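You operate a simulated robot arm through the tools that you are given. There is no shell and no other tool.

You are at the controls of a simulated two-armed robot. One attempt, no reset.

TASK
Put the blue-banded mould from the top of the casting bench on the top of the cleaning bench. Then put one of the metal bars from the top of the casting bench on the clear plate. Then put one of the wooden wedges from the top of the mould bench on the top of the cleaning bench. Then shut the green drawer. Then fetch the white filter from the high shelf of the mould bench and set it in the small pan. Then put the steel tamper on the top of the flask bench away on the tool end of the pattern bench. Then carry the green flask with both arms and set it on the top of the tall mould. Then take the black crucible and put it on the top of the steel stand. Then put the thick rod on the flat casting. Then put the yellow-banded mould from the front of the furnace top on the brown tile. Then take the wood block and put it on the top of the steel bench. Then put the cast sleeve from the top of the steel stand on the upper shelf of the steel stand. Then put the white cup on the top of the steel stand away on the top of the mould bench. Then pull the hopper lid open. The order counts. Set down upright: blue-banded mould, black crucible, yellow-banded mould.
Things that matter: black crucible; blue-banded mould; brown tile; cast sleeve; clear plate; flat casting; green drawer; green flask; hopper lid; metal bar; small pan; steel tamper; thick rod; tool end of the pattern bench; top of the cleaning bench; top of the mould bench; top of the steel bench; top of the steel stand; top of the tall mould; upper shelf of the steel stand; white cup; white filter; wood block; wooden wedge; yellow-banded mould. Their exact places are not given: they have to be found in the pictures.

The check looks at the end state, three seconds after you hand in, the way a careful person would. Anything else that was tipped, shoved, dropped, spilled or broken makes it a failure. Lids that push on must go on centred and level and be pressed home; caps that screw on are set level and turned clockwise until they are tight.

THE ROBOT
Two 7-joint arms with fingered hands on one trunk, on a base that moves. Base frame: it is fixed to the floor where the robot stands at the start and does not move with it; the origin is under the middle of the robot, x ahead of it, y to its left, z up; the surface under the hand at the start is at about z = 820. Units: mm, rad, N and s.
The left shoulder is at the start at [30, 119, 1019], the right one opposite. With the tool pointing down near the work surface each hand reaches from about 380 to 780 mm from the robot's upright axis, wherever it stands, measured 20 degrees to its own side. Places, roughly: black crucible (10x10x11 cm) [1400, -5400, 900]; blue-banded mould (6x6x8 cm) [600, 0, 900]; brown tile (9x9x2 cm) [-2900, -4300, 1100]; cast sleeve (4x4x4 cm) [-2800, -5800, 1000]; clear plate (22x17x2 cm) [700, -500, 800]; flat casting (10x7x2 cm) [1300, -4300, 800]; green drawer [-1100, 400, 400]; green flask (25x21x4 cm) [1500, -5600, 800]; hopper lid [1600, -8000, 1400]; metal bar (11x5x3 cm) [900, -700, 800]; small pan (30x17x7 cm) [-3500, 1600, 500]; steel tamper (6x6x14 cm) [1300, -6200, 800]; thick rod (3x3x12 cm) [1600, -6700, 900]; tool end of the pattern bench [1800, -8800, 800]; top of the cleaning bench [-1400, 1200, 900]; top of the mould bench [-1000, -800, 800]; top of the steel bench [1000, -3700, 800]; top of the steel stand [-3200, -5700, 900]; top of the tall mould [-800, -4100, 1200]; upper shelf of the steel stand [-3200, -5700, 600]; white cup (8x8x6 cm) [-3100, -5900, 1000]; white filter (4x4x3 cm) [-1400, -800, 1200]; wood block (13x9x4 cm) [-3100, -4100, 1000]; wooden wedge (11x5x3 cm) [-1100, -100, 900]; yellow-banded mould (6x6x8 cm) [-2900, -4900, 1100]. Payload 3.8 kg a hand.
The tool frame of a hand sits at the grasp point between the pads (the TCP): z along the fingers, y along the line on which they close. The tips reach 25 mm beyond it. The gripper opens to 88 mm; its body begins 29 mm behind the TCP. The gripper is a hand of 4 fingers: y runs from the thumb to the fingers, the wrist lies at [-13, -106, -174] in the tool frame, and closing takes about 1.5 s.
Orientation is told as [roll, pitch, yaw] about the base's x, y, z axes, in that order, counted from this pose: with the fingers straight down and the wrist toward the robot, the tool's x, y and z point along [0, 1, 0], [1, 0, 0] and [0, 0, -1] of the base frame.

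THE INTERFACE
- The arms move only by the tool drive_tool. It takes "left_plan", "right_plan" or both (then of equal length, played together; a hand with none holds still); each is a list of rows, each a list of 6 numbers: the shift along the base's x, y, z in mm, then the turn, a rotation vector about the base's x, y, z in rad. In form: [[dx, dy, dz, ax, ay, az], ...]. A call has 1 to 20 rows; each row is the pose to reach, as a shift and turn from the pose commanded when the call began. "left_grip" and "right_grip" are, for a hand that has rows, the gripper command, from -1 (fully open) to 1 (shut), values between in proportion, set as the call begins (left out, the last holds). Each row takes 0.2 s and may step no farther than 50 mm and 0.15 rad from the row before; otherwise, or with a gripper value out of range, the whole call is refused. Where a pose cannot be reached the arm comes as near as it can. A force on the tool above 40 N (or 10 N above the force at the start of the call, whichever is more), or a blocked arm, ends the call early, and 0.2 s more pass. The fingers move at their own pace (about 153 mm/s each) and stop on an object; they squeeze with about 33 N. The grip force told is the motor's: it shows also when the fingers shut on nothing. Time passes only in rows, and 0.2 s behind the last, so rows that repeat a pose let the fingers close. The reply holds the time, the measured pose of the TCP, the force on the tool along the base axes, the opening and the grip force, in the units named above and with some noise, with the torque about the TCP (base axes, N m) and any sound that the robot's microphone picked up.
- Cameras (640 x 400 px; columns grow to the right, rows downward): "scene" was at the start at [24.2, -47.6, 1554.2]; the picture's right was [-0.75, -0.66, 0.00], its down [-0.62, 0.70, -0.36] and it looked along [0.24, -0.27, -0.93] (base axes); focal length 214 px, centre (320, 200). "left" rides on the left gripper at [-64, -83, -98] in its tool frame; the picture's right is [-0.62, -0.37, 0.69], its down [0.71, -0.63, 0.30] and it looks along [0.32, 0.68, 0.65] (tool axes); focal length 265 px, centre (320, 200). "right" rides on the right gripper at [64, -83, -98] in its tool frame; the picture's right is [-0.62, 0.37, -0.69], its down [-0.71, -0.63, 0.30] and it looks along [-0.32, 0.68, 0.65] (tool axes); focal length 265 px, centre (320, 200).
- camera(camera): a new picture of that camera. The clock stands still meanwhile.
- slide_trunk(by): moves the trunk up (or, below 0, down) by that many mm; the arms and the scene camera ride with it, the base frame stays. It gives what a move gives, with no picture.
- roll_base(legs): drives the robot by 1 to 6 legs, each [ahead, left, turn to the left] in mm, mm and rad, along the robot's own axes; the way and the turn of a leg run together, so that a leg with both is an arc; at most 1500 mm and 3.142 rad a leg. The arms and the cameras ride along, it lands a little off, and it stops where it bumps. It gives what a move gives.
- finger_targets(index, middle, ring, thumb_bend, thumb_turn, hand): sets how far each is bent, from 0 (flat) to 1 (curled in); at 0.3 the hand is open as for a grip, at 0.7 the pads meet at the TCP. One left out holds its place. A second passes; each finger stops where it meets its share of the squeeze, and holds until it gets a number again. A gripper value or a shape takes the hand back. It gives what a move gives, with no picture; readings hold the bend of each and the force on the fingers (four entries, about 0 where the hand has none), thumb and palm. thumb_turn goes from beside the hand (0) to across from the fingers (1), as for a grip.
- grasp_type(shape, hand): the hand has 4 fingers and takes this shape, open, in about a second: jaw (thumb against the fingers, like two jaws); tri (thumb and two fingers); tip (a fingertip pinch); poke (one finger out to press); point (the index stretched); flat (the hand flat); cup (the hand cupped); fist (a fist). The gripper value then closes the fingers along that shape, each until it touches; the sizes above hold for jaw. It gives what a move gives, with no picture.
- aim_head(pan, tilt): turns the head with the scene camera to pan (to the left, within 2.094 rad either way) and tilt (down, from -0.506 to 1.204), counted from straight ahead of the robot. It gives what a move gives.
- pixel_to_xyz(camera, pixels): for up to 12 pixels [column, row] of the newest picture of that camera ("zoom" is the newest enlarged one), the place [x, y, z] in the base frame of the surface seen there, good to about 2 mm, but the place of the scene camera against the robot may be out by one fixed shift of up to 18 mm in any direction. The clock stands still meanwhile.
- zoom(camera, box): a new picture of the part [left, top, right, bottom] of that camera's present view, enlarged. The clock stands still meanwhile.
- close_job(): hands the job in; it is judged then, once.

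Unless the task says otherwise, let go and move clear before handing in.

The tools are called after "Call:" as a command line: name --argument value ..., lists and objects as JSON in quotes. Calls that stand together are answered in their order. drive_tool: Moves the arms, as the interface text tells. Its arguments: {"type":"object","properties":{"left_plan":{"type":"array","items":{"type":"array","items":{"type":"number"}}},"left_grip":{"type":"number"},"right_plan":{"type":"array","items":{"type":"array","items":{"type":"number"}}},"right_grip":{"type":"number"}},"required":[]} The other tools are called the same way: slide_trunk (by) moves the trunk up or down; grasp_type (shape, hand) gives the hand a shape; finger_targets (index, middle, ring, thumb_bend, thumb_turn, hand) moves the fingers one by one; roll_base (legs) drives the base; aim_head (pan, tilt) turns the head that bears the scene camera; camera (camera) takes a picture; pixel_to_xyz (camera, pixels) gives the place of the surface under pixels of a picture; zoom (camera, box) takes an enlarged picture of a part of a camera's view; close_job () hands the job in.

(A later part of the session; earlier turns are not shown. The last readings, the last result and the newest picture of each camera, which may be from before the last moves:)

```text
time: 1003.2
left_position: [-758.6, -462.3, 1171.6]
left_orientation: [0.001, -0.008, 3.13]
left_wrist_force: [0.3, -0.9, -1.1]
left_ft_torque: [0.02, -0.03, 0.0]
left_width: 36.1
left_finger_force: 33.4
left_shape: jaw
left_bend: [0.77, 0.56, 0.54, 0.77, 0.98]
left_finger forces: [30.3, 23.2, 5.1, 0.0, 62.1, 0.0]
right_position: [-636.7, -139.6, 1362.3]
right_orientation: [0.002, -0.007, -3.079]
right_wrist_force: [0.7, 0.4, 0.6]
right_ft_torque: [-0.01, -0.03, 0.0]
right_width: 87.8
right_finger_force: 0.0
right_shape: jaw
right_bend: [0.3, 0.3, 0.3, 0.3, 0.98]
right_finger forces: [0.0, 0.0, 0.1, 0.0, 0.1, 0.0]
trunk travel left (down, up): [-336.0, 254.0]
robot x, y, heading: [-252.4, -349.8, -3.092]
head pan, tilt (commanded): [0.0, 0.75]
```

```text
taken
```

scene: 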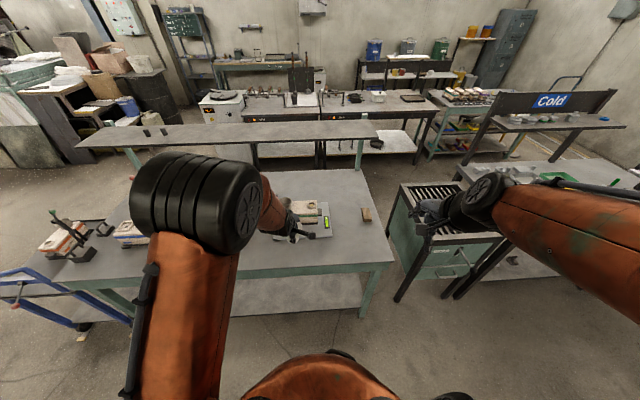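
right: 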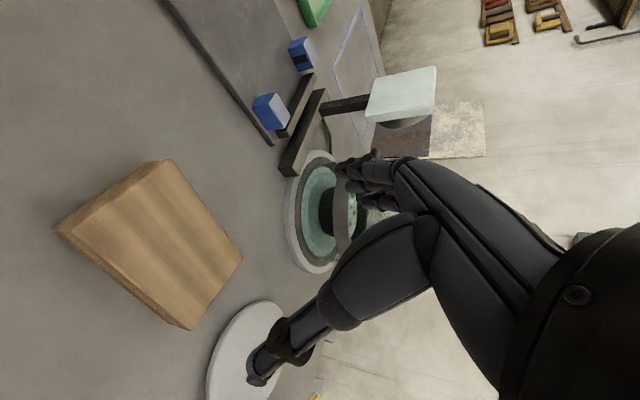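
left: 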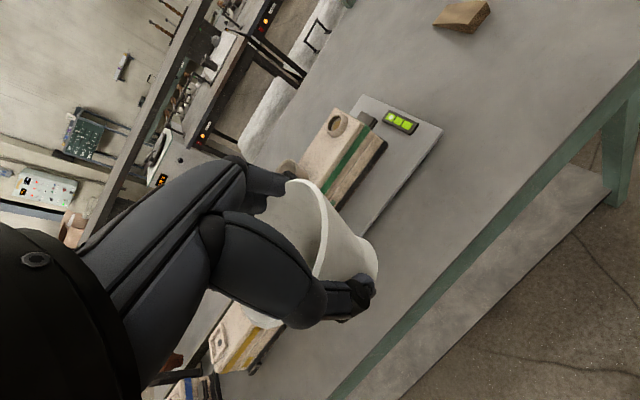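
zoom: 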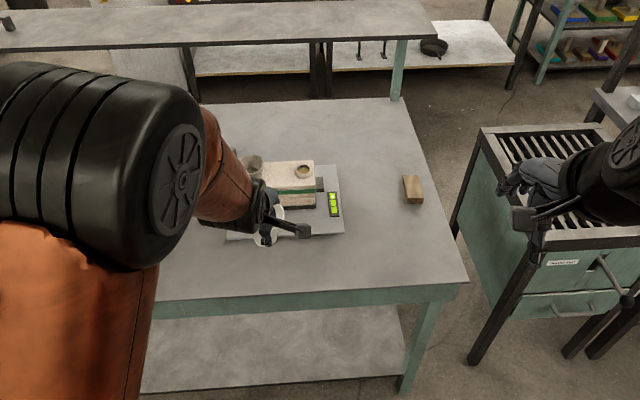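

Bench top z≈840.5; a clear spot is (-912,-340). Moving in 100 mm and lowering the cup there.

Call:
roll_base --legs '[[100, 0, 0]]'

Call:
drive_tool --left_plan '[[-14, 32, 0, 0, 0, 0], [-28, 64, 0, 0, 0, 0], [-42, 96, 0, 0, 0, 0], [-53, 122, 0, 0, 0, 0], [-53, 122, -45, 0, 0, 0], [-53, 122, -90, 0, 0, 0], [-53, 122, -135, 0, 0, 0], [-53, 122, -180, 0, 0, 0], [-53, 122, -220, 0, 0, 0], [-53, 122, -250, 0, 0, 0]]'

Call:
camera --camera "left"

```text
time: 1004.3
left_position: [-857.6, -467.2, 1170.7]
left_orientation: [0.003, -0.005, 3.129]
left_wrist_force: [-0.6, 0.6, -1.6]
left_ft_torque: [0.02, -0.01, 0.0]
left_width: 36.4
left_finger_force: 33.2
left_shape: jaw
left_bend: [0.77, 0.56, 0.54, 0.77, 0.98]
left_finger forces: [30.3, 23.2, 5.2, 0.1, 62.2, 0.0]
right_position: [-736.6, -146.2, 1361.1]
right_orientation: [0.001, -0.005, -3.08]
right_wrist_force: [-0.1, 0.7, 0.2]
right_ft_torque: [0.01, 0.01, -0.02]
right_width: 88.1
right_finger_force: 0.1
right_shape: jaw
right_bend: [0.3, 0.3, 0.3, 0.3, 0.98]
right_finger forces: [0.1, 0.0, 0.0, 0.1, 0.0, 0.0]
trunk travel left (down, up): [-336.0, 254.0]
robot x, y, heading: [-350.7, -354.4, -3.088]
head pan, tilt (commanded): [0.0, 0.75]
```

```text
time: 1006.5
left_position: [-910.0, -346.1, 920.9]
left_orientation: [0.003, -0.008, 3.127]
left_wrist_force: [-0.4, 0.1, -1.9]
left_ft_torque: [-0.03, 0.0, -0.01]
left_width: 35.6
left_finger_force: 32.6
left_shape: jaw
left_bend: [0.77, 0.56, 0.55, 0.77, 0.98]
left_finger forces: [29.4, 23.1, 5.2, 0.1, 58.8, 0.1]
right_position: [-734.5, -145.6, 1362.9]
right_orientation: [0.002, -0.004, -3.077]
right_wrist_force: [-0.1, 0.2, 0.3]
right_ft_torque: [-0.02, -0.03, 0.0]
right_width: 88.1
right_finger_force: 0.0
right_shape: jaw
right_bend: [0.3, 0.3, 0.3, 0.3, 0.98]
right_finger forces: [0.1, 0.0, 0.0, 0.0, 0.1, 0.0]
trunk travel left (down, up): [-336.0, 254.0]
robot x, y, heading: [-344.8, -355.3, -3.088]
head pan, tilt (commanded): [0.0, 0.75]
```

```text
taken
```

left: 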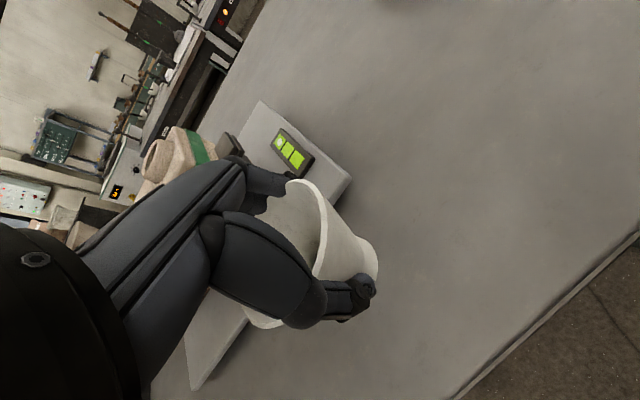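

Call:
pixel_to_xyz --camera "left" --pixels '[[350, 182], [245, 330], [300, 145], [400, 250], [390, 300], [500, 350], [345, 195]]'

```text
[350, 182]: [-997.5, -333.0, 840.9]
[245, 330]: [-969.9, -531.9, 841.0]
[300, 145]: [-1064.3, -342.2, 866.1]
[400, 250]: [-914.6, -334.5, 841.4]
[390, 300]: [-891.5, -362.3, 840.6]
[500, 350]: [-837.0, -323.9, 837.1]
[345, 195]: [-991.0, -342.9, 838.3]
```

Clear (plate edge at x≈-995). Lowering to contact.

Call:
drive_tool --left_plan '[[0, 0, -15, 0, 0, 0], [0, 0, -30, 0, 0, 0], [0, 0, -40, 0, 0, 0], [0, 0, -44, 0, 0, 0]]'

Call:
drive_tool --left_plan '[[0, 0, -1.5, 0, 0, 0], [0, 0, -3, 0, 0, 0]]'

```text
time: 1007.5
left_position: [-909.4, -344.7, 876.1]
left_orientation: [0.001, -0.006, 3.129]
left_wrist_force: [-0.5, -0.5, -0.7]
left_ft_torque: [0.01, -0.01, -0.04]
left_width: 35.4
left_finger_force: 32.7
left_shape: jaw
left_bend: [0.77, 0.56, 0.55, 0.77, 0.98]
left_finger forces: [29.1, 23.1, 5.3, 0.1, 58.5, 0.0]
right_position: [-735.8, -145.7, 1362.2]
right_orientation: [0.002, -0.006, -3.08]
right_wrist_force: [-0.1, -0.4, 0.0]
right_ft_torque: [-0.03, 0.0, 0.02]
right_width: 87.9
right_finger_force: 0.1
right_shape: jaw
right_bend: [0.3, 0.3, 0.3, 0.3, 0.98]
right_finger forces: [0.1, 0.1, 0.0, 0.0, 0.1, 0.0]
trunk travel left (down, up): [-336.0, 254.0]
robot x, y, heading: [-349.4, -353.3, -3.087]
head pan, tilt (commanded): [0.0, 0.75]
```

```text
time: 1008.1
left_position: [-908.9, -345.1, 875.4]
left_orientation: [0.001, -0.009, 3.128]
left_wrist_force: [1.8, -0.1, 8.7]
left_ft_torque: [-0.12, 0.07, 0.02]
left_width: 35.2
left_finger_force: 33.0
left_shape: jaw
left_bend: [0.77, 0.56, 0.55, 0.77, 0.98]
left_finger forces: [29.3, 23.6, 5.4, 0.1, 60.8, 0.1]
right_position: [-733.7, -144.6, 1361.6]
right_orientation: [0.001, -0.008, -3.079]
right_wrist_force: [0.3, 0.9, -0.8]
right_ft_torque: [0.0, -0.03, 0.01]
right_width: 88.4
right_finger_force: 0.1
right_shape: jaw
right_bend: [0.3, 0.3, 0.3, 0.3, 0.98]
right_finger forces: [0.0, 0.0, 0.0, 0.0, 0.0, 0.0]
trunk travel left (down, up): [-336.0, 254.0]
robot x, y, heading: [-343.9, -352.6, -3.089]
head pan, tilt (commanded): [0.0, 0.75]
```

Contact (8.7 N). Opening wide with finger targets, then lifting.

Call:
drive_tool --left_plan '[[0, 0, 1.5, 0, 0, 0]]'

Call:
finger_targets --hand "left" --index 0.12 --middle 0.12 --ring 0.12 --thumb_bend 0.12

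Call:
camera --camera "left"

Call:
drive_tool --left_plan '[[0, 0, 10, 0, 0, 0], [0, 0, 30, 0, 0, 0], [0, 0, 65, 0, 0, 0], [0, 0, 110, 0, 0, 0], [0, 0, 155, 0, 0, 0]]'

Call:
camera --camera "left"

```text
time: 1008.5
left_position: [-910.1, -344.2, 876.7]
left_orientation: [0.002, -0.007, 3.129]
left_wrist_force: [-0.6, -1.3, 2.3]
left_ft_torque: [-0.03, 0.07, 0.01]
left_width: 35.4
left_finger_force: 32.8
left_shape: jaw
left_bend: [0.77, 0.56, 0.55, 0.77, 0.98]
left_finger forces: [29.6, 23.8, 5.7, 0.0, 59.2, 0.0]
right_position: [-735.6, -144.6, 1361.0]
right_orientation: [0.002, -0.005, -3.077]
right_wrist_force: [-1.1, -0.7, 0.0]
right_ft_torque: [-0.02, 0.01, 0.01]
right_width: 88.3
right_finger_force: 0.0
right_shape: jaw
right_bend: [0.3, 0.3, 0.3, 0.3, 0.98]
right_finger forces: [0.0, 0.0, 0.1, 0.1, 0.0, 0.0]
trunk travel left (down, up): [-336.0, 254.0]
robot x, y, heading: [-351.3, -354.1, -3.09]
head pan, tilt (commanded): [0.0, 0.75]
```

```text
time: 1009.5
left_position: [-908.8, -345.4, 875.2]
left_orientation: [0.002, -0.005, 3.13]
left_wrist_force: [4.9, 1.3, 1.4]
left_ft_torque: [0.03, -0.02, 0.04]
left_width: 117.1
left_finger_force: 2.5
left_shape: fingers
left_bend: [0.12, 0.15, 0.12, 0.12, 1.0]
left_finger forces: [0.1, 5.0, 0.0, 0.0, 0.1, 0.0]
right_position: [-733.9, -145.5, 1362.3]
right_orientation: [0.001, -0.008, -3.079]
right_wrist_force: [-0.2, 0.3, -0.3]
right_ft_torque: [-0.01, 0.01, 0.01]
right_width: 88.1
right_finger_force: 0.1
right_shape: jaw
right_bend: [0.3, 0.3, 0.3, 0.3, 0.98]
right_finger forces: [0.0, 0.0, 0.1, 0.0, 0.0, 0.0]
trunk travel left (down, up): [-336.0, 254.0]
robot x, y, heading: [-348.6, -356.8, -3.09]
head pan, tilt (commanded): [0.0, 0.75]
```

```text
taken
```

left: 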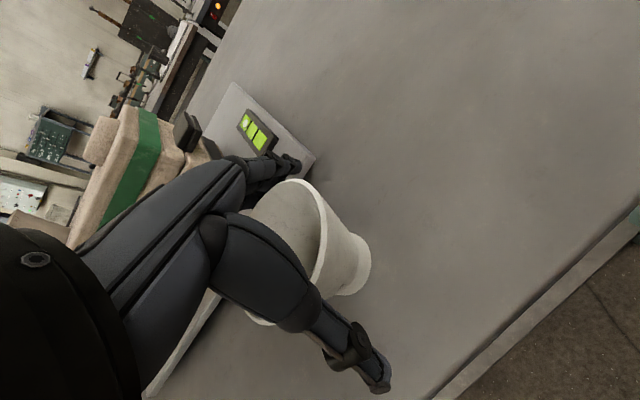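

```text
time: 1010.7
left_position: [-910.1, -345.8, 1029.9]
left_orientation: [0.002, -0.008, 3.129]
left_wrist_force: [-0.2, 0.5, 0.5]
left_ft_torque: [0.01, -0.02, 0.01]
left_width: 117.1
left_finger_force: 0.1
left_shape: fingers
left_bend: [0.12, 0.12, 0.12, 0.12, 1.0]
left_finger forces: [0.0, 0.1, 0.0, 0.0, 0.0, 0.1]
right_position: [-734.7, -145.0, 1362.3]
right_orientation: [0.002, -0.005, -3.079]
right_wrist_force: [0.0, -0.6, -0.4]
right_ft_torque: [-0.02, -0.02, 0.01]
right_width: 87.7
right_finger_force: 0.1
right_shape: jaw
right_bend: [0.3, 0.3, 0.3, 0.3, 0.98]
right_finger forces: [0.0, 0.1, 0.1, 0.0, 0.1, 0.1]
trunk travel left (down, up): [-336.0, 254.0]
robot x, y, heading: [-347.7, -354.4, -3.089]
head pan, tilt (commanded): [0.0, 0.75]
```

```text
taken
```

left: 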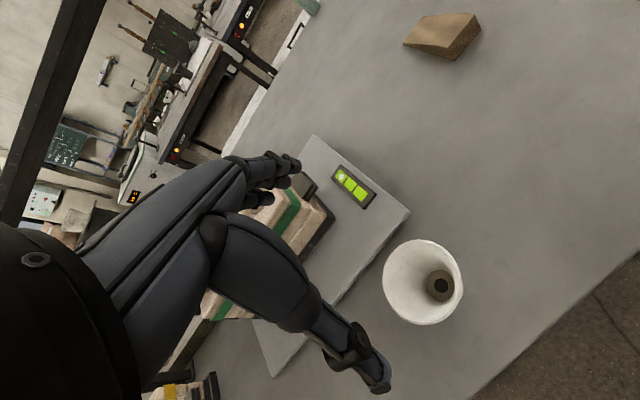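

The cup stands on the bench. During opening the middle finger touched something (5 N) – checking whether the plate with the mould shifted.

Call:
pixel_to_xyz --camera "left" --pixels '[[408, 212], [400, 220], [380, 245], [360, 270], [340, 295], [280, 370], [315, 137], [405, 205], [352, 187], [310, 225]]'

Call:
zoom --camera "left" --box '[240, 110, 480, 390]'

```text
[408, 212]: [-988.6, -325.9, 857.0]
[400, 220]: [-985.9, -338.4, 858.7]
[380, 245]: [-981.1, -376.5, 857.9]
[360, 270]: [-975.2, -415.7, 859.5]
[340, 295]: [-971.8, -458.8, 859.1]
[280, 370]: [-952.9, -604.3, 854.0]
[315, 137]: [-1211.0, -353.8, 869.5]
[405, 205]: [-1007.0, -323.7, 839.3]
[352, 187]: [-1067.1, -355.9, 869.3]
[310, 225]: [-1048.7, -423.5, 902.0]
```

```text
1.43 times, centred on (360, 250) of left
```

zoom: 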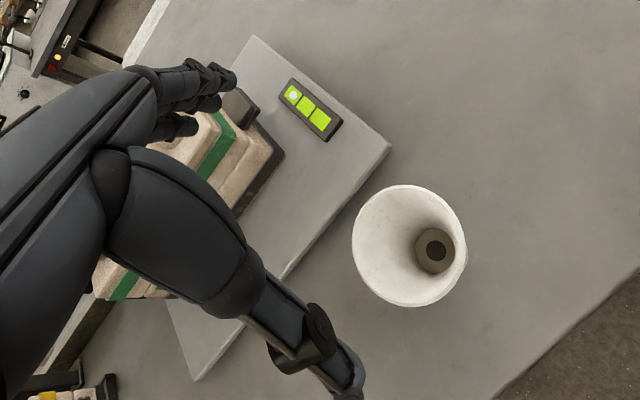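

The plate is unmoved and the cup stands free. Last task: the hopper lid. Tucking the left hand in, raising the trunk and driving back south.

Call:
grasp_type --hand "left" --shape "jaw"

Call:
roll_base --legs '[[-150, 0, 0]]'

Call:
drive_tool --left_plan '[[35, -10, 30, 0, 0, 0], [70, -20, 60, 0, 0, 0], [105, -30, 90, 0, 0, 0], [140, -40, 120, 0, 0, 0]]'

Call:
slide_trunk --by 250

Call:
roll_base --legs '[[-350, 900, 0.09], [-10, 720, 0], [-10, 720, 0]]'

```text
time: 1011.6
left_position: [-909.8, -345.8, 1029.9]
left_orientation: [0.002, -0.006, 3.13]
left_wrist_force: [-0.2, -0.3, -0.2]
left_ft_torque: [-0.01, 0.03, -0.02]
left_width: 88.2
left_finger_force: 0.1
left_shape: jaw
left_bend: [0.3, 0.3, 0.3, 0.3, 0.98]
left_finger forces: [0.0, 0.0, 0.0, 0.0, 0.0, 0.0]
right_position: [-734.9, -144.9, 1361.7]
right_orientation: [0.003, -0.006, -3.079]
right_wrist_force: [0.2, 0.1, -0.5]
right_ft_torque: [0.0, 0.01, 0.03]
right_width: 88.0
right_finger_force: 0.1
right_shape: jaw
right_bend: [0.3, 0.3, 0.3, 0.3, 0.98]
right_finger forces: [0.1, 0.1, 0.1, 0.0, 0.1, 0.0]
trunk travel left (down, up): [-336.0, 254.0]
robot x, y, heading: [-347.7, -353.0, -3.088]
head pan, tilt (commanded): [0.0, 0.75]
```

```text
time: 1013.0
left_position: [-752.3, -336.6, 1029.0]
left_orientation: [0.0, -0.007, 3.129]
left_wrist_force: [1.3, -0.5, -0.1]
left_ft_torque: [-0.01, 0.0, 0.01]
left_width: 87.6
left_finger_force: 0.1
left_shape: jaw
left_bend: [0.3, 0.3, 0.3, 0.3, 0.98]
left_finger forces: [0.1, 0.0, 0.0, 0.0, 0.0, 0.0]
right_position: [-578.7, -137.0, 1362.5]
right_orientation: [0.0, -0.006, -3.079]
right_wrist_force: [0.2, -1.0, 0.1]
right_ft_torque: [-0.01, 0.02, -0.01]
right_width: 88.1
right_finger_force: 0.2
right_shape: jaw
right_bend: [0.3, 0.3, 0.3, 0.3, 0.98]
right_finger forces: [0.1, 0.0, 0.0, 0.0, 0.1, 0.0]
trunk travel left (down, up): [-336.0, 254.0]
robot x, y, heading: [-188.5, -340.8, -3.091]
head pan, tilt (commanded): [0.0, 0.75]
```

```text
time: 1014.0
left_position: [-612.4, -377.1, 1153.4]
left_orientation: [0.002, -0.006, 3.129]
left_wrist_force: [0.2, 0.7, -1.1]
left_ft_torque: [-0.04, 0.02, 0.01]
left_width: 87.9
left_finger_force: 0.1
left_shape: jaw
left_bend: [0.3, 0.3, 0.3, 0.3, 0.98]
left_finger forces: [0.0, 0.0, 0.0, 0.1, 0.0, 0.1]
right_position: [-577.5, -138.7, 1362.1]
right_orientation: [0.002, -0.007, -3.079]
right_wrist_force: [0.0, 0.0, -0.1]
right_ft_torque: [-0.03, -0.02, -0.01]
right_width: 88.1
right_finger_force: 0.0
right_shape: jaw
right_bend: [0.3, 0.3, 0.3, 0.3, 0.98]
right_finger forces: [0.1, 0.0, 0.1, 0.0, 0.0, 0.0]
trunk travel left (down, up): [-336.0, 254.0]
robot x, y, heading: [-186.1, -346.4, -3.089]
head pan, tilt (commanded): [0.0, 0.75]
```

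```text
time: 1016.6
left_position: [-613.0, -376.2, 1400.5]
left_orientation: [0.002, -0.007, 3.128]
left_wrist_force: [0.0, -0.1, -0.2]
left_ft_torque: [-0.02, -0.01, 0.0]
left_width: 88.3
left_finger_force: 0.1
left_shape: jaw
left_bend: [0.3, 0.3, 0.3, 0.3, 0.98]
left_finger forces: [0.0, 0.0, 0.0, 0.1, 0.0, 0.0]
right_position: [-578.6, -137.0, 1612.7]
right_orientation: [0.001, -0.008, -3.078]
right_wrist_force: [-0.2, -0.3, -0.8]
right_ft_torque: [-0.02, 0.02, 0.02]
right_width: 88.1
right_finger_force: 0.1
right_shape: jaw
right_bend: [0.3, 0.3, 0.3, 0.3, 0.98]
right_finger forces: [0.1, 0.0, 0.0, 0.0, 0.0, 0.1]
trunk travel left (down, up): [-586.0, 4.0]
robot x, y, heading: [-191.3, -343.6, -3.093]
head pan, tilt (commanded): [0.0, 0.75]
```

```text
time: 1021.1
left_position: [-215.2, -1223.5, 1401.7]
left_orientation: [-0.001, -0.007, -3.054]
left_wrist_force: [0.5, 0.2, 0.5]
left_ft_torque: [0.02, -0.01, 0.01]
left_width: 87.9
left_finger_force: 0.1
left_shape: jaw
left_bend: [0.3, 0.3, 0.3, 0.3, 0.98]
left_finger forces: [0.0, 0.1, 0.0, 0.0, 0.0, 0.1]
right_position: [-203.0, -982.2, 1612.2]
right_orientation: [-0.001, -0.007, -2.976]
right_wrist_force: [0.0, 0.3, 0.0]
right_ft_torque: [-0.05, 0.0, 0.0]
right_width: 87.9
right_finger_force: 0.1
right_shape: jaw
right_bend: [0.3, 0.3, 0.3, 0.3, 0.98]
right_finger forces: [0.1, 0.0, 0.1, 0.0, 0.0, 0.1]
trunk travel left (down, up): [-586.0, 4.0]
robot x, y, heading: [198.7, -1149.2, -2.991]
head pan, tilt (commanded): [0.0, 0.75]
stopped in leg 1: the robot was blocked; the commanded pose is now the measured one
```

I misjudged the leg and touched the casting bench's corner. Moving away from it at once and checking the bench.

Call:
roll_base --legs '[[250, 0, 0], [40, 300, 0]]'

Call:
aim_head --pan -2.09 --tilt 0.55

Call:
camera --camera "scene"

```text
time: 1024.6
left_position: [-465.4, -1556.4, 1400.7]
left_orientation: [0.003, -0.008, -3.059]
left_wrist_force: [-1.4, 0.8, -0.1]
left_ft_torque: [0.03, 0.02, -0.01]
left_width: 88.1
left_finger_force: 0.1
left_shape: jaw
left_bend: [0.3, 0.3, 0.3, 0.3, 0.98]
left_finger forces: [0.0, 0.1, 0.1, 0.0, 0.1, 0.0]
right_position: [-453.4, -1314.4, 1610.3]
right_orientation: [0.003, -0.005, -2.982]
right_wrist_force: [-0.5, 1.2, -1.1]
right_ft_torque: [0.02, 0.01, 0.01]
right_width: 88.0
right_finger_force: 0.0
right_shape: jaw
right_bend: [0.3, 0.3, 0.3, 0.3, 0.98]
right_finger forces: [0.1, 0.1, 0.1, 0.0, 0.1, 0.1]
trunk travel left (down, up): [-586.0, 4.0]
robot x, y, heading: [-48.0, -1484.4, -2.994]
head pan, tilt (commanded): [0.0, 0.75]
```

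```text
time: 1026.6
left_position: [-465.6, -1559.3, 1399.9]
left_orientation: [0.002, -0.008, -3.059]
left_wrist_force: [-0.7, 0.3, -0.2]
left_ft_torque: [-0.05, -0.02, -0.02]
left_width: 88.2
left_finger_force: 0.1
left_shape: jaw
left_bend: [0.3, 0.3, 0.3, 0.3, 0.98]
left_finger forces: [0.1, 0.0, 0.0, 0.0, 0.0, 0.1]
right_position: [-454.4, -1317.4, 1612.3]
right_orientation: [0.002, -0.007, -2.983]
right_wrist_force: [0.1, -0.5, 0.3]
right_ft_torque: [0.01, -0.02, -0.04]
right_width: 88.0
right_finger_force: 0.1
right_shape: jaw
right_bend: [0.3, 0.3, 0.3, 0.3, 0.98]
right_finger forces: [0.0, 0.1, 0.0, 0.0, 0.1, 0.0]
trunk travel left (down, up): [-586.0, 4.0]
robot x, y, heading: [-49.1, -1486.0, -2.989]
head pan, tilt (commanded): [-2.089, 0.55]
```

```text
taken
```

scene: 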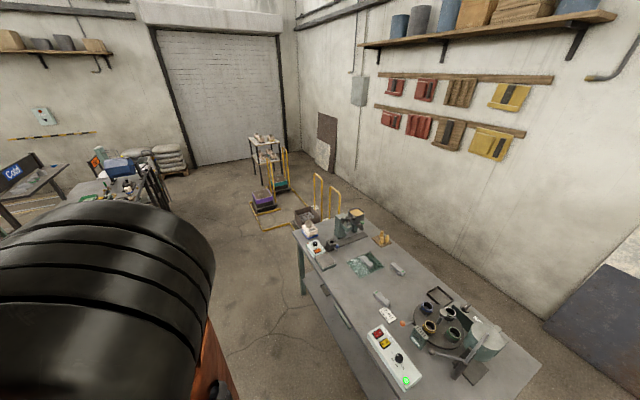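

Call:
zoom --camera "scene" --box '[280, 195, 480, 345]'

Call:
pixel_to_xyz --camera "scene" --pixels '[[365, 263], [381, 298], [398, 268], [410, 385], [540, 370], [300, 235]]'

```text
2.67 times, centred on (380, 270) of scene
```

zoom: 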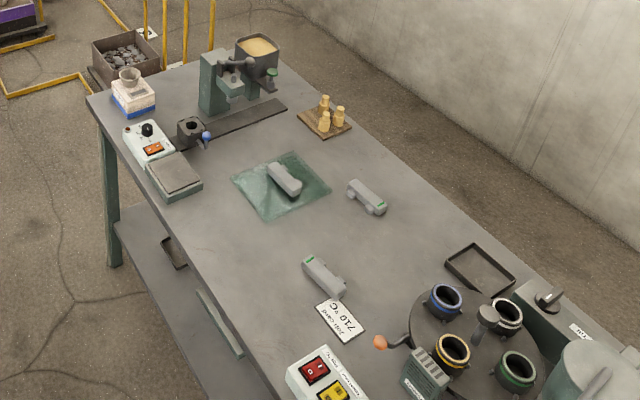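

```text
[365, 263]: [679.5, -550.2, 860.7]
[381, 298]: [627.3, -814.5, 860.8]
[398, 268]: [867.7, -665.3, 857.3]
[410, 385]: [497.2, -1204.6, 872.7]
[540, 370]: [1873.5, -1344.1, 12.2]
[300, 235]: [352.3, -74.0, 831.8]
```

All is in place on the casting bench (bar still on the clear plate). Now driving south carefully to the hopper.

Call:
roll_base --legs '[[73, 1211, 0], [122, 794, 0], [122, 794, 0]]'

Call:
roll_base --legs '[[119, 386, 0], [90, 593, 0]]'

```text
time: 1040.5
left_position: [-367.6, -4360.3, 1400.8]
left_orientation: [0.003, -0.006, -3.062]
left_wrist_force: [0.4, 0.2, -1.0]
left_ft_torque: [-0.02, 0.01, 0.0]
left_width: 87.7
left_finger_force: 0.1
left_shape: jaw
left_bend: [0.3, 0.3, 0.3, 0.3, 0.98]
left_finger forces: [0.0, 0.0, 0.1, 0.0, 0.0, 0.0]
right_position: [-355.2, -4120.3, 1611.7]
right_orientation: [0.002, -0.005, -2.99]
right_wrist_force: [0.1, -0.7, 0.2]
right_ft_torque: [-0.02, -0.01, 0.02]
right_width: 88.1
right_finger_force: 0.0
right_shape: jaw
right_bend: [0.3, 0.3, 0.3, 0.3, 0.98]
right_finger forces: [0.1, 0.0, 0.0, 0.0, 0.1, 0.1]
trunk travel left (down, up): [-586.0, 4.0]
robot x, y, heading: [47.1, -4291.4, -2.997]
head pan, tilt (commanded): [-2.089, 0.55]
```

```text
time: 1046.0
left_position: [-433.3, -5357.4, 1401.1]
left_orientation: [0.001, -0.005, -3.066]
left_wrist_force: [0.3, 0.2, 0.4]
left_ft_torque: [0.02, 0.01, -0.04]
left_width: 88.0
left_finger_force: 0.1
left_shape: jaw
left_bend: [0.3, 0.3, 0.3, 0.3, 0.98]
left_finger forces: [0.1, 0.0, 0.1, 0.1, 0.0, 0.0]
right_position: [-420.9, -5115.0, 1612.1]
right_orientation: [0.004, -0.006, -2.991]
right_wrist_force: [-0.2, -0.2, -0.6]
right_ft_torque: [-0.03, 0.02, 0.04]
right_width: 87.9
right_finger_force: 0.1
right_shape: jaw
right_bend: [0.3, 0.3, 0.3, 0.3, 0.98]
right_finger forces: [0.0, 0.1, 0.0, 0.0, 0.0, 0.0]
trunk travel left (down, up): [-586.0, 4.0]
robot x, y, heading: [-16.6, -5292.3, -2.996]
head pan, tilt (commanded): [-2.089, 0.55]
```

Call:
roll_base --legs '[[0, 0, 1.5], [0, 0, 1.49], [0, -1000, 0], [150, -1400, 0]]'

Call:
aim_head --pan 0.0 --tilt 0.4

Call:
camera --camera "scene"

Call:
zoom --camera "scene" --box '[200, 120, 420, 300]'

```text
time: 1065.1
left_position: [466.4, -7714.7, 1400.6]
left_orientation: [0.003, -0.007, -0.101]
left_wrist_force: [-0.7, -0.3, -0.4]
left_ft_torque: [0.03, -0.01, 0.0]
left_width: 87.8
left_finger_force: 0.1
left_shape: jaw
left_bend: [0.3, 0.3, 0.3, 0.3, 0.98]
left_finger forces: [0.0, 0.0, 0.0, 0.0, 0.0, 0.0]
right_position: [410.2, -7949.8, 1611.6]
right_orientation: [0.002, -0.004, -0.025]
right_wrist_force: [0.1, -0.1, 0.4]
right_ft_torque: [0.02, 0.0, 0.0]
right_width: 88.0
right_finger_force: 0.1
right_shape: jaw
right_bend: [0.3, 0.3, 0.3, 0.3, 0.98]
right_finger forces: [0.1, 0.1, 0.1, 0.0, 0.0, 0.0]
trunk travel left (down, up): [-586.0, 4.0]
robot x, y, heading: [44.6, -7709.9, -0.04]
head pan, tilt (commanded): [-2.089, 0.55]
```

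```text
time: 1067.1
left_position: [467.4, -7715.6, 1401.4]
left_orientation: [0.003, -0.007, -0.101]
left_wrist_force: [-0.6, -0.4, 0.5]
left_ft_torque: [0.03, 0.01, 0.03]
left_width: 87.9
left_finger_force: 0.0
left_shape: jaw
left_bend: [0.3, 0.3, 0.3, 0.3, 0.98]
left_finger forces: [0.1, 0.0, 0.1, 0.0, 0.0, 0.0]
right_position: [410.6, -7950.5, 1611.4]
right_orientation: [0.002, -0.005, -0.025]
right_wrist_force: [-0.4, 0.8, 0.2]
right_ft_torque: [0.01, -0.03, -0.01]
right_width: 87.7
right_finger_force: 0.0
right_shape: jaw
right_bend: [0.3, 0.3, 0.3, 0.3, 0.98]
right_finger forces: [0.1, 0.1, 0.1, 0.1, 0.1, 0.2]
trunk travel left (down, up): [-586.0, 4.0]
robot x, y, heading: [43.4, -7710.7, -0.033]
head pan, tilt (commanded): [0.0, 0.4]
```

```text
taken
```

scene: 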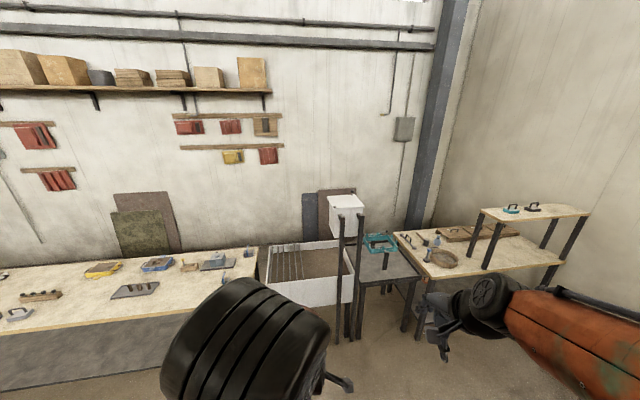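

```text
2.22 times, centred on (310, 210) of scene
```

zoom: 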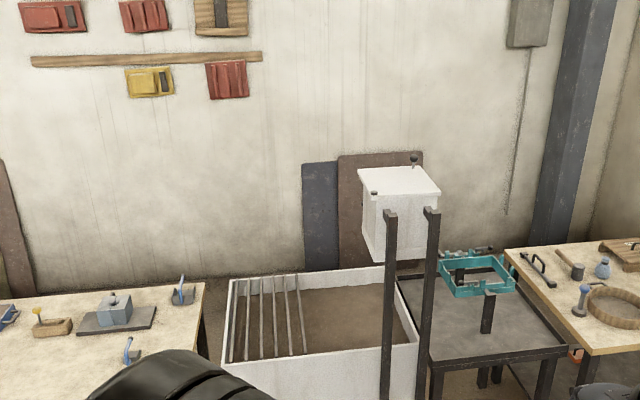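

The hopper's white box has a lid with a black ball knob at zoom (413,158). Measuring it.

Call:
pixel_to_xyz --camera "zoom" --pixels '[[413, 159], [413, 166], [364, 172], [418, 170], [438, 192], [390, 200], [373, 192], [400, 185], [395, 230], [388, 300], [430, 330]]'

Call:
zoom --camera "scene" --box '[315, 180, 375, 245]'

```text
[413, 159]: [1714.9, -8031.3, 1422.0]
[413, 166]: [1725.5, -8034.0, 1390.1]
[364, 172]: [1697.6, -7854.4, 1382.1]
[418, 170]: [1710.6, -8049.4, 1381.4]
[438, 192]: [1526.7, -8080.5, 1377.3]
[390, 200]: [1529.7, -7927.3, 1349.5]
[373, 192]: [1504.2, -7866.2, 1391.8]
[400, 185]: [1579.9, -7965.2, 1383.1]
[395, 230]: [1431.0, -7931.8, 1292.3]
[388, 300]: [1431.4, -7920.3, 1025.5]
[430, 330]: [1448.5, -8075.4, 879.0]
```

```text
6.15 times, centred on (345, 212) of scene
```

zoom: 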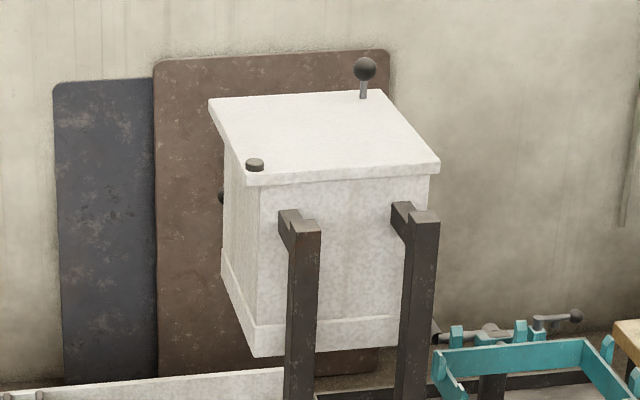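

The lid is a plate pivoting on a bolt at its front-left corner (1504,-7866), with a ball knob at the opposite corner (1715,-8031). I'll swing it toward me. Checking floor clearances first.

Call:
pixel_to_xyz --camera "scene" --pixels '[[300, 300], [345, 302], [270, 290], [338, 340], [358, 335], [405, 330], [365, 270], [420, 270], [352, 320], [345, 285]]'

```text
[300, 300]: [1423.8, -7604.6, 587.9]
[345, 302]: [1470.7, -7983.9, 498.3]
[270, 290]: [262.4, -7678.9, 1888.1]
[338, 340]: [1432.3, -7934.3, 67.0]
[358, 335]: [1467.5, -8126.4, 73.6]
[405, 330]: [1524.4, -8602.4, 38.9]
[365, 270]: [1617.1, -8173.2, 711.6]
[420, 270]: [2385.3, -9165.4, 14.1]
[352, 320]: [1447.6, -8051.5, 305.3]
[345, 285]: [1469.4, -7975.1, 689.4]
```

Front limit is x≈1425, so I can stand at x≈1080. Driving up.

Call:
roll_base --legs '[[500, -170, 0.035], [500, -130, 0]]'

Call:
camera --camera "scene"

Call:
camera --camera "right"

```text
time: 1072.8
left_position: [1455.2, -8013.9, 1401.6]
left_orientation: [0.002, -0.008, -0.071]
left_wrist_force: [0.3, 0.2, -0.2]
left_ft_torque: [-0.01, -0.01, 0.0]
left_width: 87.7
left_finger_force: 0.1
left_shape: jaw
left_bend: [0.3, 0.3, 0.3, 0.3, 0.98]
left_finger forces: [0.0, 0.1, 0.0, 0.1, 0.0, 0.0]
right_position: [1405.6, -8250.3, 1612.2]
right_orientation: [0.001, -0.007, 0.004]
right_wrist_force: [-0.6, -0.5, 0.2]
right_ft_torque: [-0.01, -0.01, -0.02]
right_width: 88.0
right_finger_force: 0.0
right_shape: jaw
right_bend: [0.3, 0.3, 0.3, 0.3, 0.98]
right_finger forces: [0.0, 0.0, 0.1, 0.1, 0.0, 0.1]
trunk travel left (down, up): [-586.0, 4.0]
robot x, y, heading: [1032.8, -8021.9, -0.009]
head pan, tilt (commanded): [0.0, 0.4]
```

```text
taken
```

scene: 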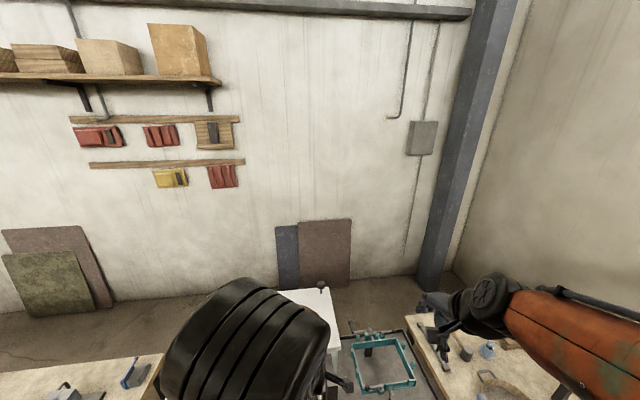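

```text
taken
```

right: 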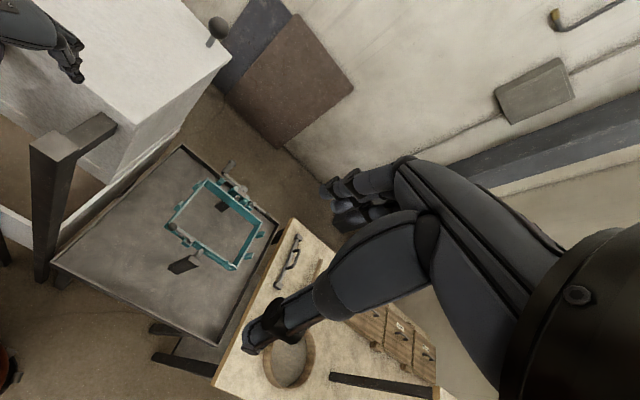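

The left hand is close to the hopper; moving it back and up. The knob shows at (216,27) in the right camera.

Call:
drive_tool --left_plan '[[-15, 10, 40, 0, 0, 0], [-30, 25, 80, 0, 0, 0], [-45, 50, 115, 0, 0, 0], [-50, 90, 130, 0, 0, 0], [-50, 130, 130, 0, 0, 0]]'

Call:
pixel_to_xyz --camera "right" --pixels '[[217, 25], [212, 40], [225, 52], [178, 120], [120, 60], [60, 90], [150, 20], [100, 120]]'

```text
time: 1074.0
left_position: [1403.5, -7882.6, 1531.7]
left_orientation: [-0.001, -0.005, -0.073]
left_wrist_force: [-0.7, 0.3, -0.3]
left_ft_torque: [-0.02, -0.02, -0.01]
left_width: 88.1
left_finger_force: 0.0
left_shape: jaw
left_bend: [0.3, 0.3, 0.3, 0.3, 0.98]
left_finger forces: [0.0, 0.0, 0.0, 0.0, 0.0, 0.0]
right_position: [1407.3, -8248.6, 1612.2]
right_orientation: [-0.002, -0.005, 0.005]
right_wrist_force: [0.0, 0.0, -1.6]
right_ft_torque: [-0.01, -0.02, 0.0]
right_width: 87.9
right_finger_force: 0.1
right_shape: jaw
right_bend: [0.3, 0.3, 0.3, 0.3, 0.98]
right_finger forces: [0.0, 0.0, 0.0, 0.0, 0.1, 0.1]
trunk travel left (down, up): [-586.0, 4.0]
robot x, y, heading: [1036.5, -8022.0, -0.01]
head pan, tilt (commanded): [0.0, 0.4]
```

```text
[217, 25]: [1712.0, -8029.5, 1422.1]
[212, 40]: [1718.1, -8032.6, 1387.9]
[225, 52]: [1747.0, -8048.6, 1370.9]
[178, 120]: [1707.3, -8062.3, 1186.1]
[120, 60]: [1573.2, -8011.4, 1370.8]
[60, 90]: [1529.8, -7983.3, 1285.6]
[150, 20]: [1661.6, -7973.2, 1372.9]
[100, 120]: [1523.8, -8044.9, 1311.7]
```

Lid top z≈1371, knob ball near (1718,-8033,~1420). Moving the right hand above the knob.

Call:
drive_tool --right_plan '[[34, 20, -5, 0, 0, 0], [68, 42, -10, 0, 0, 0], [102, 66, -15, 0, 0, 0], [136, 90, -20, 0, 0, 0], [170, 114, -25, 0, 0, 0], [204, 138, -35, 0, 0, 0], [238, 162, -45, 0, 0, 0], [272, 188, -60, 0, 0, 0], [300, 208, -80, 0, 0, 0]]' --right_grip -1

Call:
camera --camera "right"

```text
time: 1076.0
left_position: [1405.2, -7884.9, 1531.3]
left_orientation: [0.001, -0.006, -0.071]
left_wrist_force: [-0.3, -0.5, -0.4]
left_ft_torque: [0.01, 0.0, -0.02]
left_width: 87.8
left_finger_force: 0.0
left_shape: jaw
left_bend: [0.3, 0.3, 0.3, 0.3, 0.98]
left_finger forces: [0.0, 0.0, 0.1, 0.0, 0.0, 0.0]
right_position: [1706.6, -8043.4, 1530.6]
right_orientation: [0.002, -0.005, 0.003]
right_wrist_force: [-0.5, -0.5, 0.3]
right_ft_torque: [-0.02, 0.0, 0.02]
right_width: 87.9
right_finger_force: 0.0
right_shape: jaw
right_bend: [0.3, 0.3, 0.3, 0.3, 0.98]
right_finger forces: [0.0, 0.0, 0.1, 0.0, 0.0, 0.1]
trunk travel left (down, up): [-586.0, 4.0]
robot x, y, heading: [1034.5, -8020.8, -0.007]
head pan, tilt (commanded): [0.0, 0.4]
```

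```text
taken
```

right: 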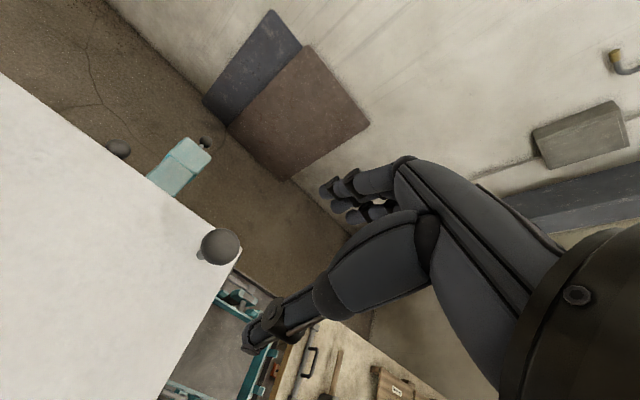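

Call:
pixel_to_xyz --camera "right" --pixels '[[220, 246], [208, 240], [234, 250], [222, 232], [218, 262], [203, 256], [120, 150], [238, 255]]'

```text
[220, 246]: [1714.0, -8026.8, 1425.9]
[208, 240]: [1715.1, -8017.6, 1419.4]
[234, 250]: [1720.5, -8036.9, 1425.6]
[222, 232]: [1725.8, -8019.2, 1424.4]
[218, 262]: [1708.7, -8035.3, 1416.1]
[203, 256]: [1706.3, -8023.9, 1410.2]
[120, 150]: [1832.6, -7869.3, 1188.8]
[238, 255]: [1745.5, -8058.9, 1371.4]
```

Ball centre ≈(1718,-8028,1418). Descending onto it.

Call:
drive_tool --right_plan '[[6, 8, -30, 0, 0, 0], [12, 15, -60, 0, 0, 0], [12, 15, -90, 0, 0, 0], [12, 15, -110, 0, 0, 0], [12, 15, -119, 0, 0, 0]]'

Call:
camera --camera "right"

```text
time: 1077.2
left_position: [1404.6, -7884.1, 1532.8]
left_orientation: [0.001, -0.006, -0.073]
left_wrist_force: [-0.7, -0.4, 0.8]
left_ft_torque: [0.0, 0.01, -0.03]
left_width: 87.9
left_finger_force: 0.0
left_shape: jaw
left_bend: [0.3, 0.3, 0.3, 0.3, 0.98]
left_finger forces: [0.0, 0.0, 0.1, 0.0, 0.0, 0.1]
right_position: [1719.1, -8027.0, 1411.0]
right_orientation: [0.002, -0.004, 0.004]
right_wrist_force: [0.1, -0.6, -0.9]
right_ft_torque: [0.04, -0.01, -0.01]
right_width: 88.1
right_finger_force: 0.1
right_shape: jaw
right_bend: [0.3, 0.3, 0.3, 0.3, 0.98]
right_finger forces: [0.0, 0.0, 0.0, 0.0, 0.1, 0.1]
trunk travel left (down, up): [-586.0, 4.0]
robot x, y, heading: [1037.6, -8023.5, -0.004]
head pan, tilt (commanded): [0.0, 0.4]
```

```text
taken
```

right: 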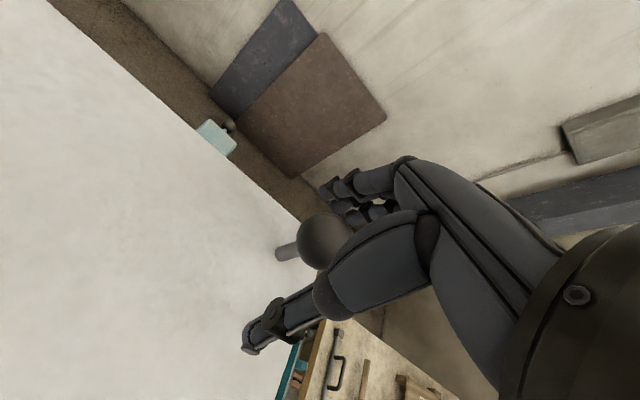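

The ball sits between the fingers. Closing and trying a small pull along the arc toward me.

Call:
drive_tool --right_plan '[[0, 0, 0, 0, 0, 0], [0, 0, 0, 0, 0, 0], [0, 0, 0, 0, 0, 0], [0, 0, 0, 0, 0, 0], [0, 0, 0, 0, 0, 0], [0, 0, 0, 0, 0, 0], [0, 0, 0, 0, 0, 0]]' --right_grip 1

Call:
drive_tool --right_plan '[[-3, -4, 0, 0, 0, 0], [-6, -8, 0, 0, 0, 0], [-9, -12, 0, 0, 0, 0]]'

Call:
camera --camera "right"

```text
time: 1078.8
left_position: [1405.2, -7882.9, 1531.3]
left_orientation: [0.002, -0.004, -0.071]
left_wrist_force: [0.7, -0.1, 0.2]
left_ft_torque: [-0.01, -0.02, -0.04]
left_width: 88.1
left_finger_force: 0.1
left_shape: jaw
left_bend: [0.3, 0.3, 0.3, 0.3, 0.98]
left_finger forces: [0.1, 0.1, 0.0, 0.0, 0.1, 0.1]
right_position: [1718.1, -8027.8, 1409.4]
right_orientation: [-0.001, 0.0, 0.005]
right_wrist_force: [-6.0, 3.4, -20.9]
right_ft_torque: [0.06, -0.01, 0.03]
right_width: 15.5
right_finger_force: 33.1
right_shape: jaw
right_bend: [0.75, 0.73, 0.66, 0.77, 1.0]
right_finger forces: [18.7, 5.6, 0.0, 0.0, 32.6, 0.1]
trunk travel left (down, up): [-586.0, 4.0]
robot x, y, heading: [1037.1, -8021.1, -0.004]
head pan, tilt (commanded): [0.0, 0.4]
```

```text
time: 1079.6
left_position: [1409.0, -7878.8, 1531.3]
left_orientation: [-0.002, -0.004, -0.073]
left_wrist_force: [0.4, -1.0, -0.2]
left_ft_torque: [-0.01, -0.01, -0.01]
left_width: 88.0
left_finger_force: 0.1
left_shape: jaw
left_bend: [0.3, 0.3, 0.3, 0.3, 0.98]
left_finger forces: [0.0, 0.0, 0.1, 0.1, 0.0, 0.0]
right_position: [1714.4, -8032.3, 1409.2]
right_orientation: [0.0, -0.005, 0.008]
right_wrist_force: [6.1, 19.5, -23.8]
right_ft_torque: [0.06, -0.01, 0.23]
right_width: 15.1
right_finger_force: 32.8
right_shape: jaw
right_bend: [0.75, 0.73, 0.66, 0.77, 1.0]
right_finger forces: [26.3, 4.7, 0.0, 0.0, 28.1, 0.0]
trunk travel left (down, up): [-586.0, 4.0]
robot x, y, heading: [1034.3, -8019.7, -0.004]
head pan, tilt (commanded): [0.0, 0.4]
```

```text
taken
```

right: 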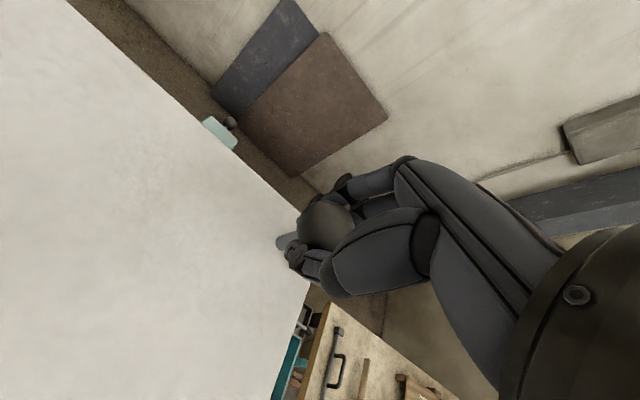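

Resistance of ≈19 N with little motion. Trying the opposite direction for comparison.

Call:
drive_tool --right_plan '[[5, 7, 0, 0, 0, 0], [9, 12, 0, 0, 0, 0], [13, 17, 0, 0, 0, 0], [17, 22, 0, 0, 0, 0]]'

Call:
camera --camera "right"

```text
time: 1080.6
left_position: [1404.6, -7883.9, 1531.5]
left_orientation: [-0.001, -0.005, -0.071]
left_wrist_force: [-0.3, -0.3, -1.0]
left_ft_torque: [0.01, 0.0, 0.01]
left_width: 87.8
left_finger_force: 0.1
left_shape: jaw
left_bend: [0.3, 0.3, 0.3, 0.3, 0.98]
left_finger forces: [0.0, 0.1, 0.0, 0.0, 0.0, 0.0]
right_position: [1726.1, -8017.5, 1409.2]
right_orientation: [-0.003, 0.003, 0.002]
right_wrist_force: [-10.3, 5.7, -24.0]
right_ft_torque: [-0.02, 0.09, 0.17]
right_width: 14.9
right_finger_force: 32.8
right_shape: jaw
right_bend: [0.75, 0.73, 0.66, 0.77, 1.0]
right_finger forces: [19.5, 7.9, 0.0, 0.0, 33.7, 0.0]
trunk travel left (down, up): [-586.0, 4.0]
robot x, y, heading: [1035.6, -8020.2, -0.004]
head pan, tilt (commanded): [0.0, 0.4]
```

```text
taken
```

right: 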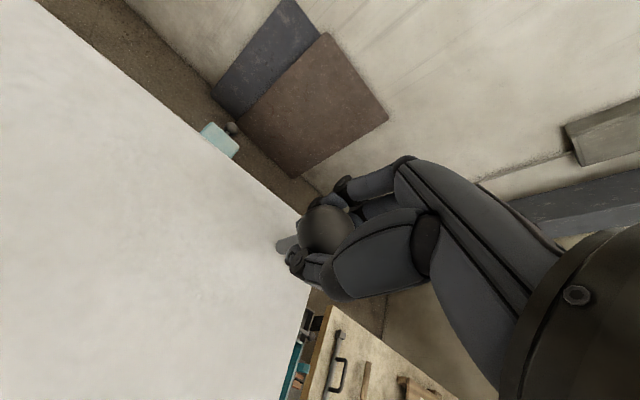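

It moves freely the other way (counter-clockwise, swinging left/away). The left hand suits that arc better, so I'll release, step closer, and grip the knob with the left hand.

Call:
drive_tool --right_plan '[[0, 0, 0, 0, 0, 0], [0, 0, 0, 0, 0, 0], [0, 0, 0, 0, 0, 0], [0, 0, 0, 0, 0, 0], [0, 0, 0, 0, 0, 0]]' --right_grip -1

Call:
drive_tool --right_plan '[[0, 0, 20, 0, 0, 0], [0, 0, 60, 0, 0, 0], [0, 0, 105, 0, 0, 0], [-20, -30, 130, 0, 0, 0], [-50, -65, 145, 0, 0, 0], [-80, -100, 155, 0, 0, 0], [-110, -135, 160, 0, 0, 0], [-140, -170, 160, 0, 0, 0], [-170, -205, 160, 0, 0, 0], [-200, -240, 160, 0, 0, 0], [-230, -270, 160, 0, 0, 0]]'

Call:
camera --camera "right"

```text
time: 1081.8
left_position: [1403.9, -7885.8, 1532.7]
left_orientation: [0.001, -0.006, -0.072]
left_wrist_force: [0.4, -0.7, -0.4]
left_ft_torque: [0.02, -0.02, -0.03]
left_width: 87.8
left_finger_force: 0.1
left_shape: jaw
left_bend: [0.3, 0.3, 0.3, 0.3, 0.98]
left_finger forces: [0.1, 0.1, 0.1, 0.0, 0.1, 0.0]
right_position: [1726.3, -8019.5, 1412.5]
right_orientation: [0.002, -0.006, 0.001]
right_wrist_force: [-0.6, 1.2, 0.2]
right_ft_torque: [0.01, 0.0, -0.02]
right_width: 87.9
right_finger_force: 0.0
right_shape: jaw
right_bend: [0.3, 0.3, 0.3, 0.3, 0.98]
right_finger forces: [0.0, 0.0, 0.0, 0.0, 0.0, 0.0]
trunk travel left (down, up): [-586.0, 4.0]
robot x, y, heading: [1028.0, -8022.0, -0.005]
head pan, tilt (commanded): [0.0, 0.4]
```

```text
time: 1084.2
left_position: [1401.7, -7886.7, 1532.8]
left_orientation: [0.005, -0.006, -0.072]
left_wrist_force: [-0.4, -0.8, 0.2]
left_ft_torque: [-0.02, -0.04, 0.0]
left_width: 88.1
left_finger_force: 0.1
left_shape: jaw
left_bend: [0.3, 0.3, 0.3, 0.3, 0.98]
left_finger forces: [0.0, 0.0, 0.0, 0.0, 0.0, 0.0]
right_position: [1495.5, -8293.1, 1574.1]
right_orientation: [0.002, -0.007, 0.005]
right_wrist_force: [0.5, -0.2, -1.1]
right_ft_torque: [0.03, 0.0, 0.02]
right_width: 87.6
right_finger_force: 0.0
right_shape: jaw
right_bend: [0.3, 0.3, 0.3, 0.3, 0.98]
right_finger forces: [0.0, 0.0, 0.0, 0.0, 0.0, 0.0]
trunk travel left (down, up): [-586.0, 4.0]
robot x, y, heading: [1035.1, -8022.5, -0.005]
head pan, tilt (commanded): [0.0, 0.4]
```

```text
taken
```

right: 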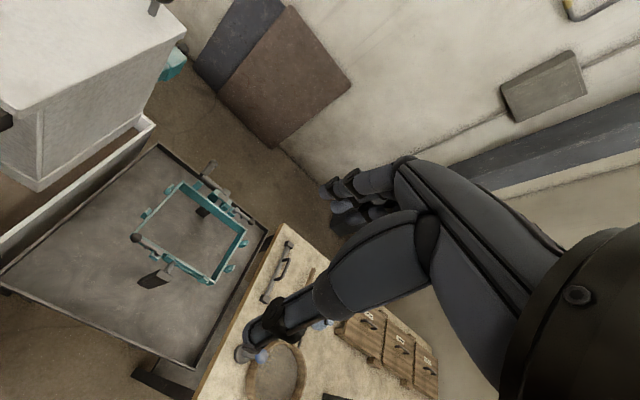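

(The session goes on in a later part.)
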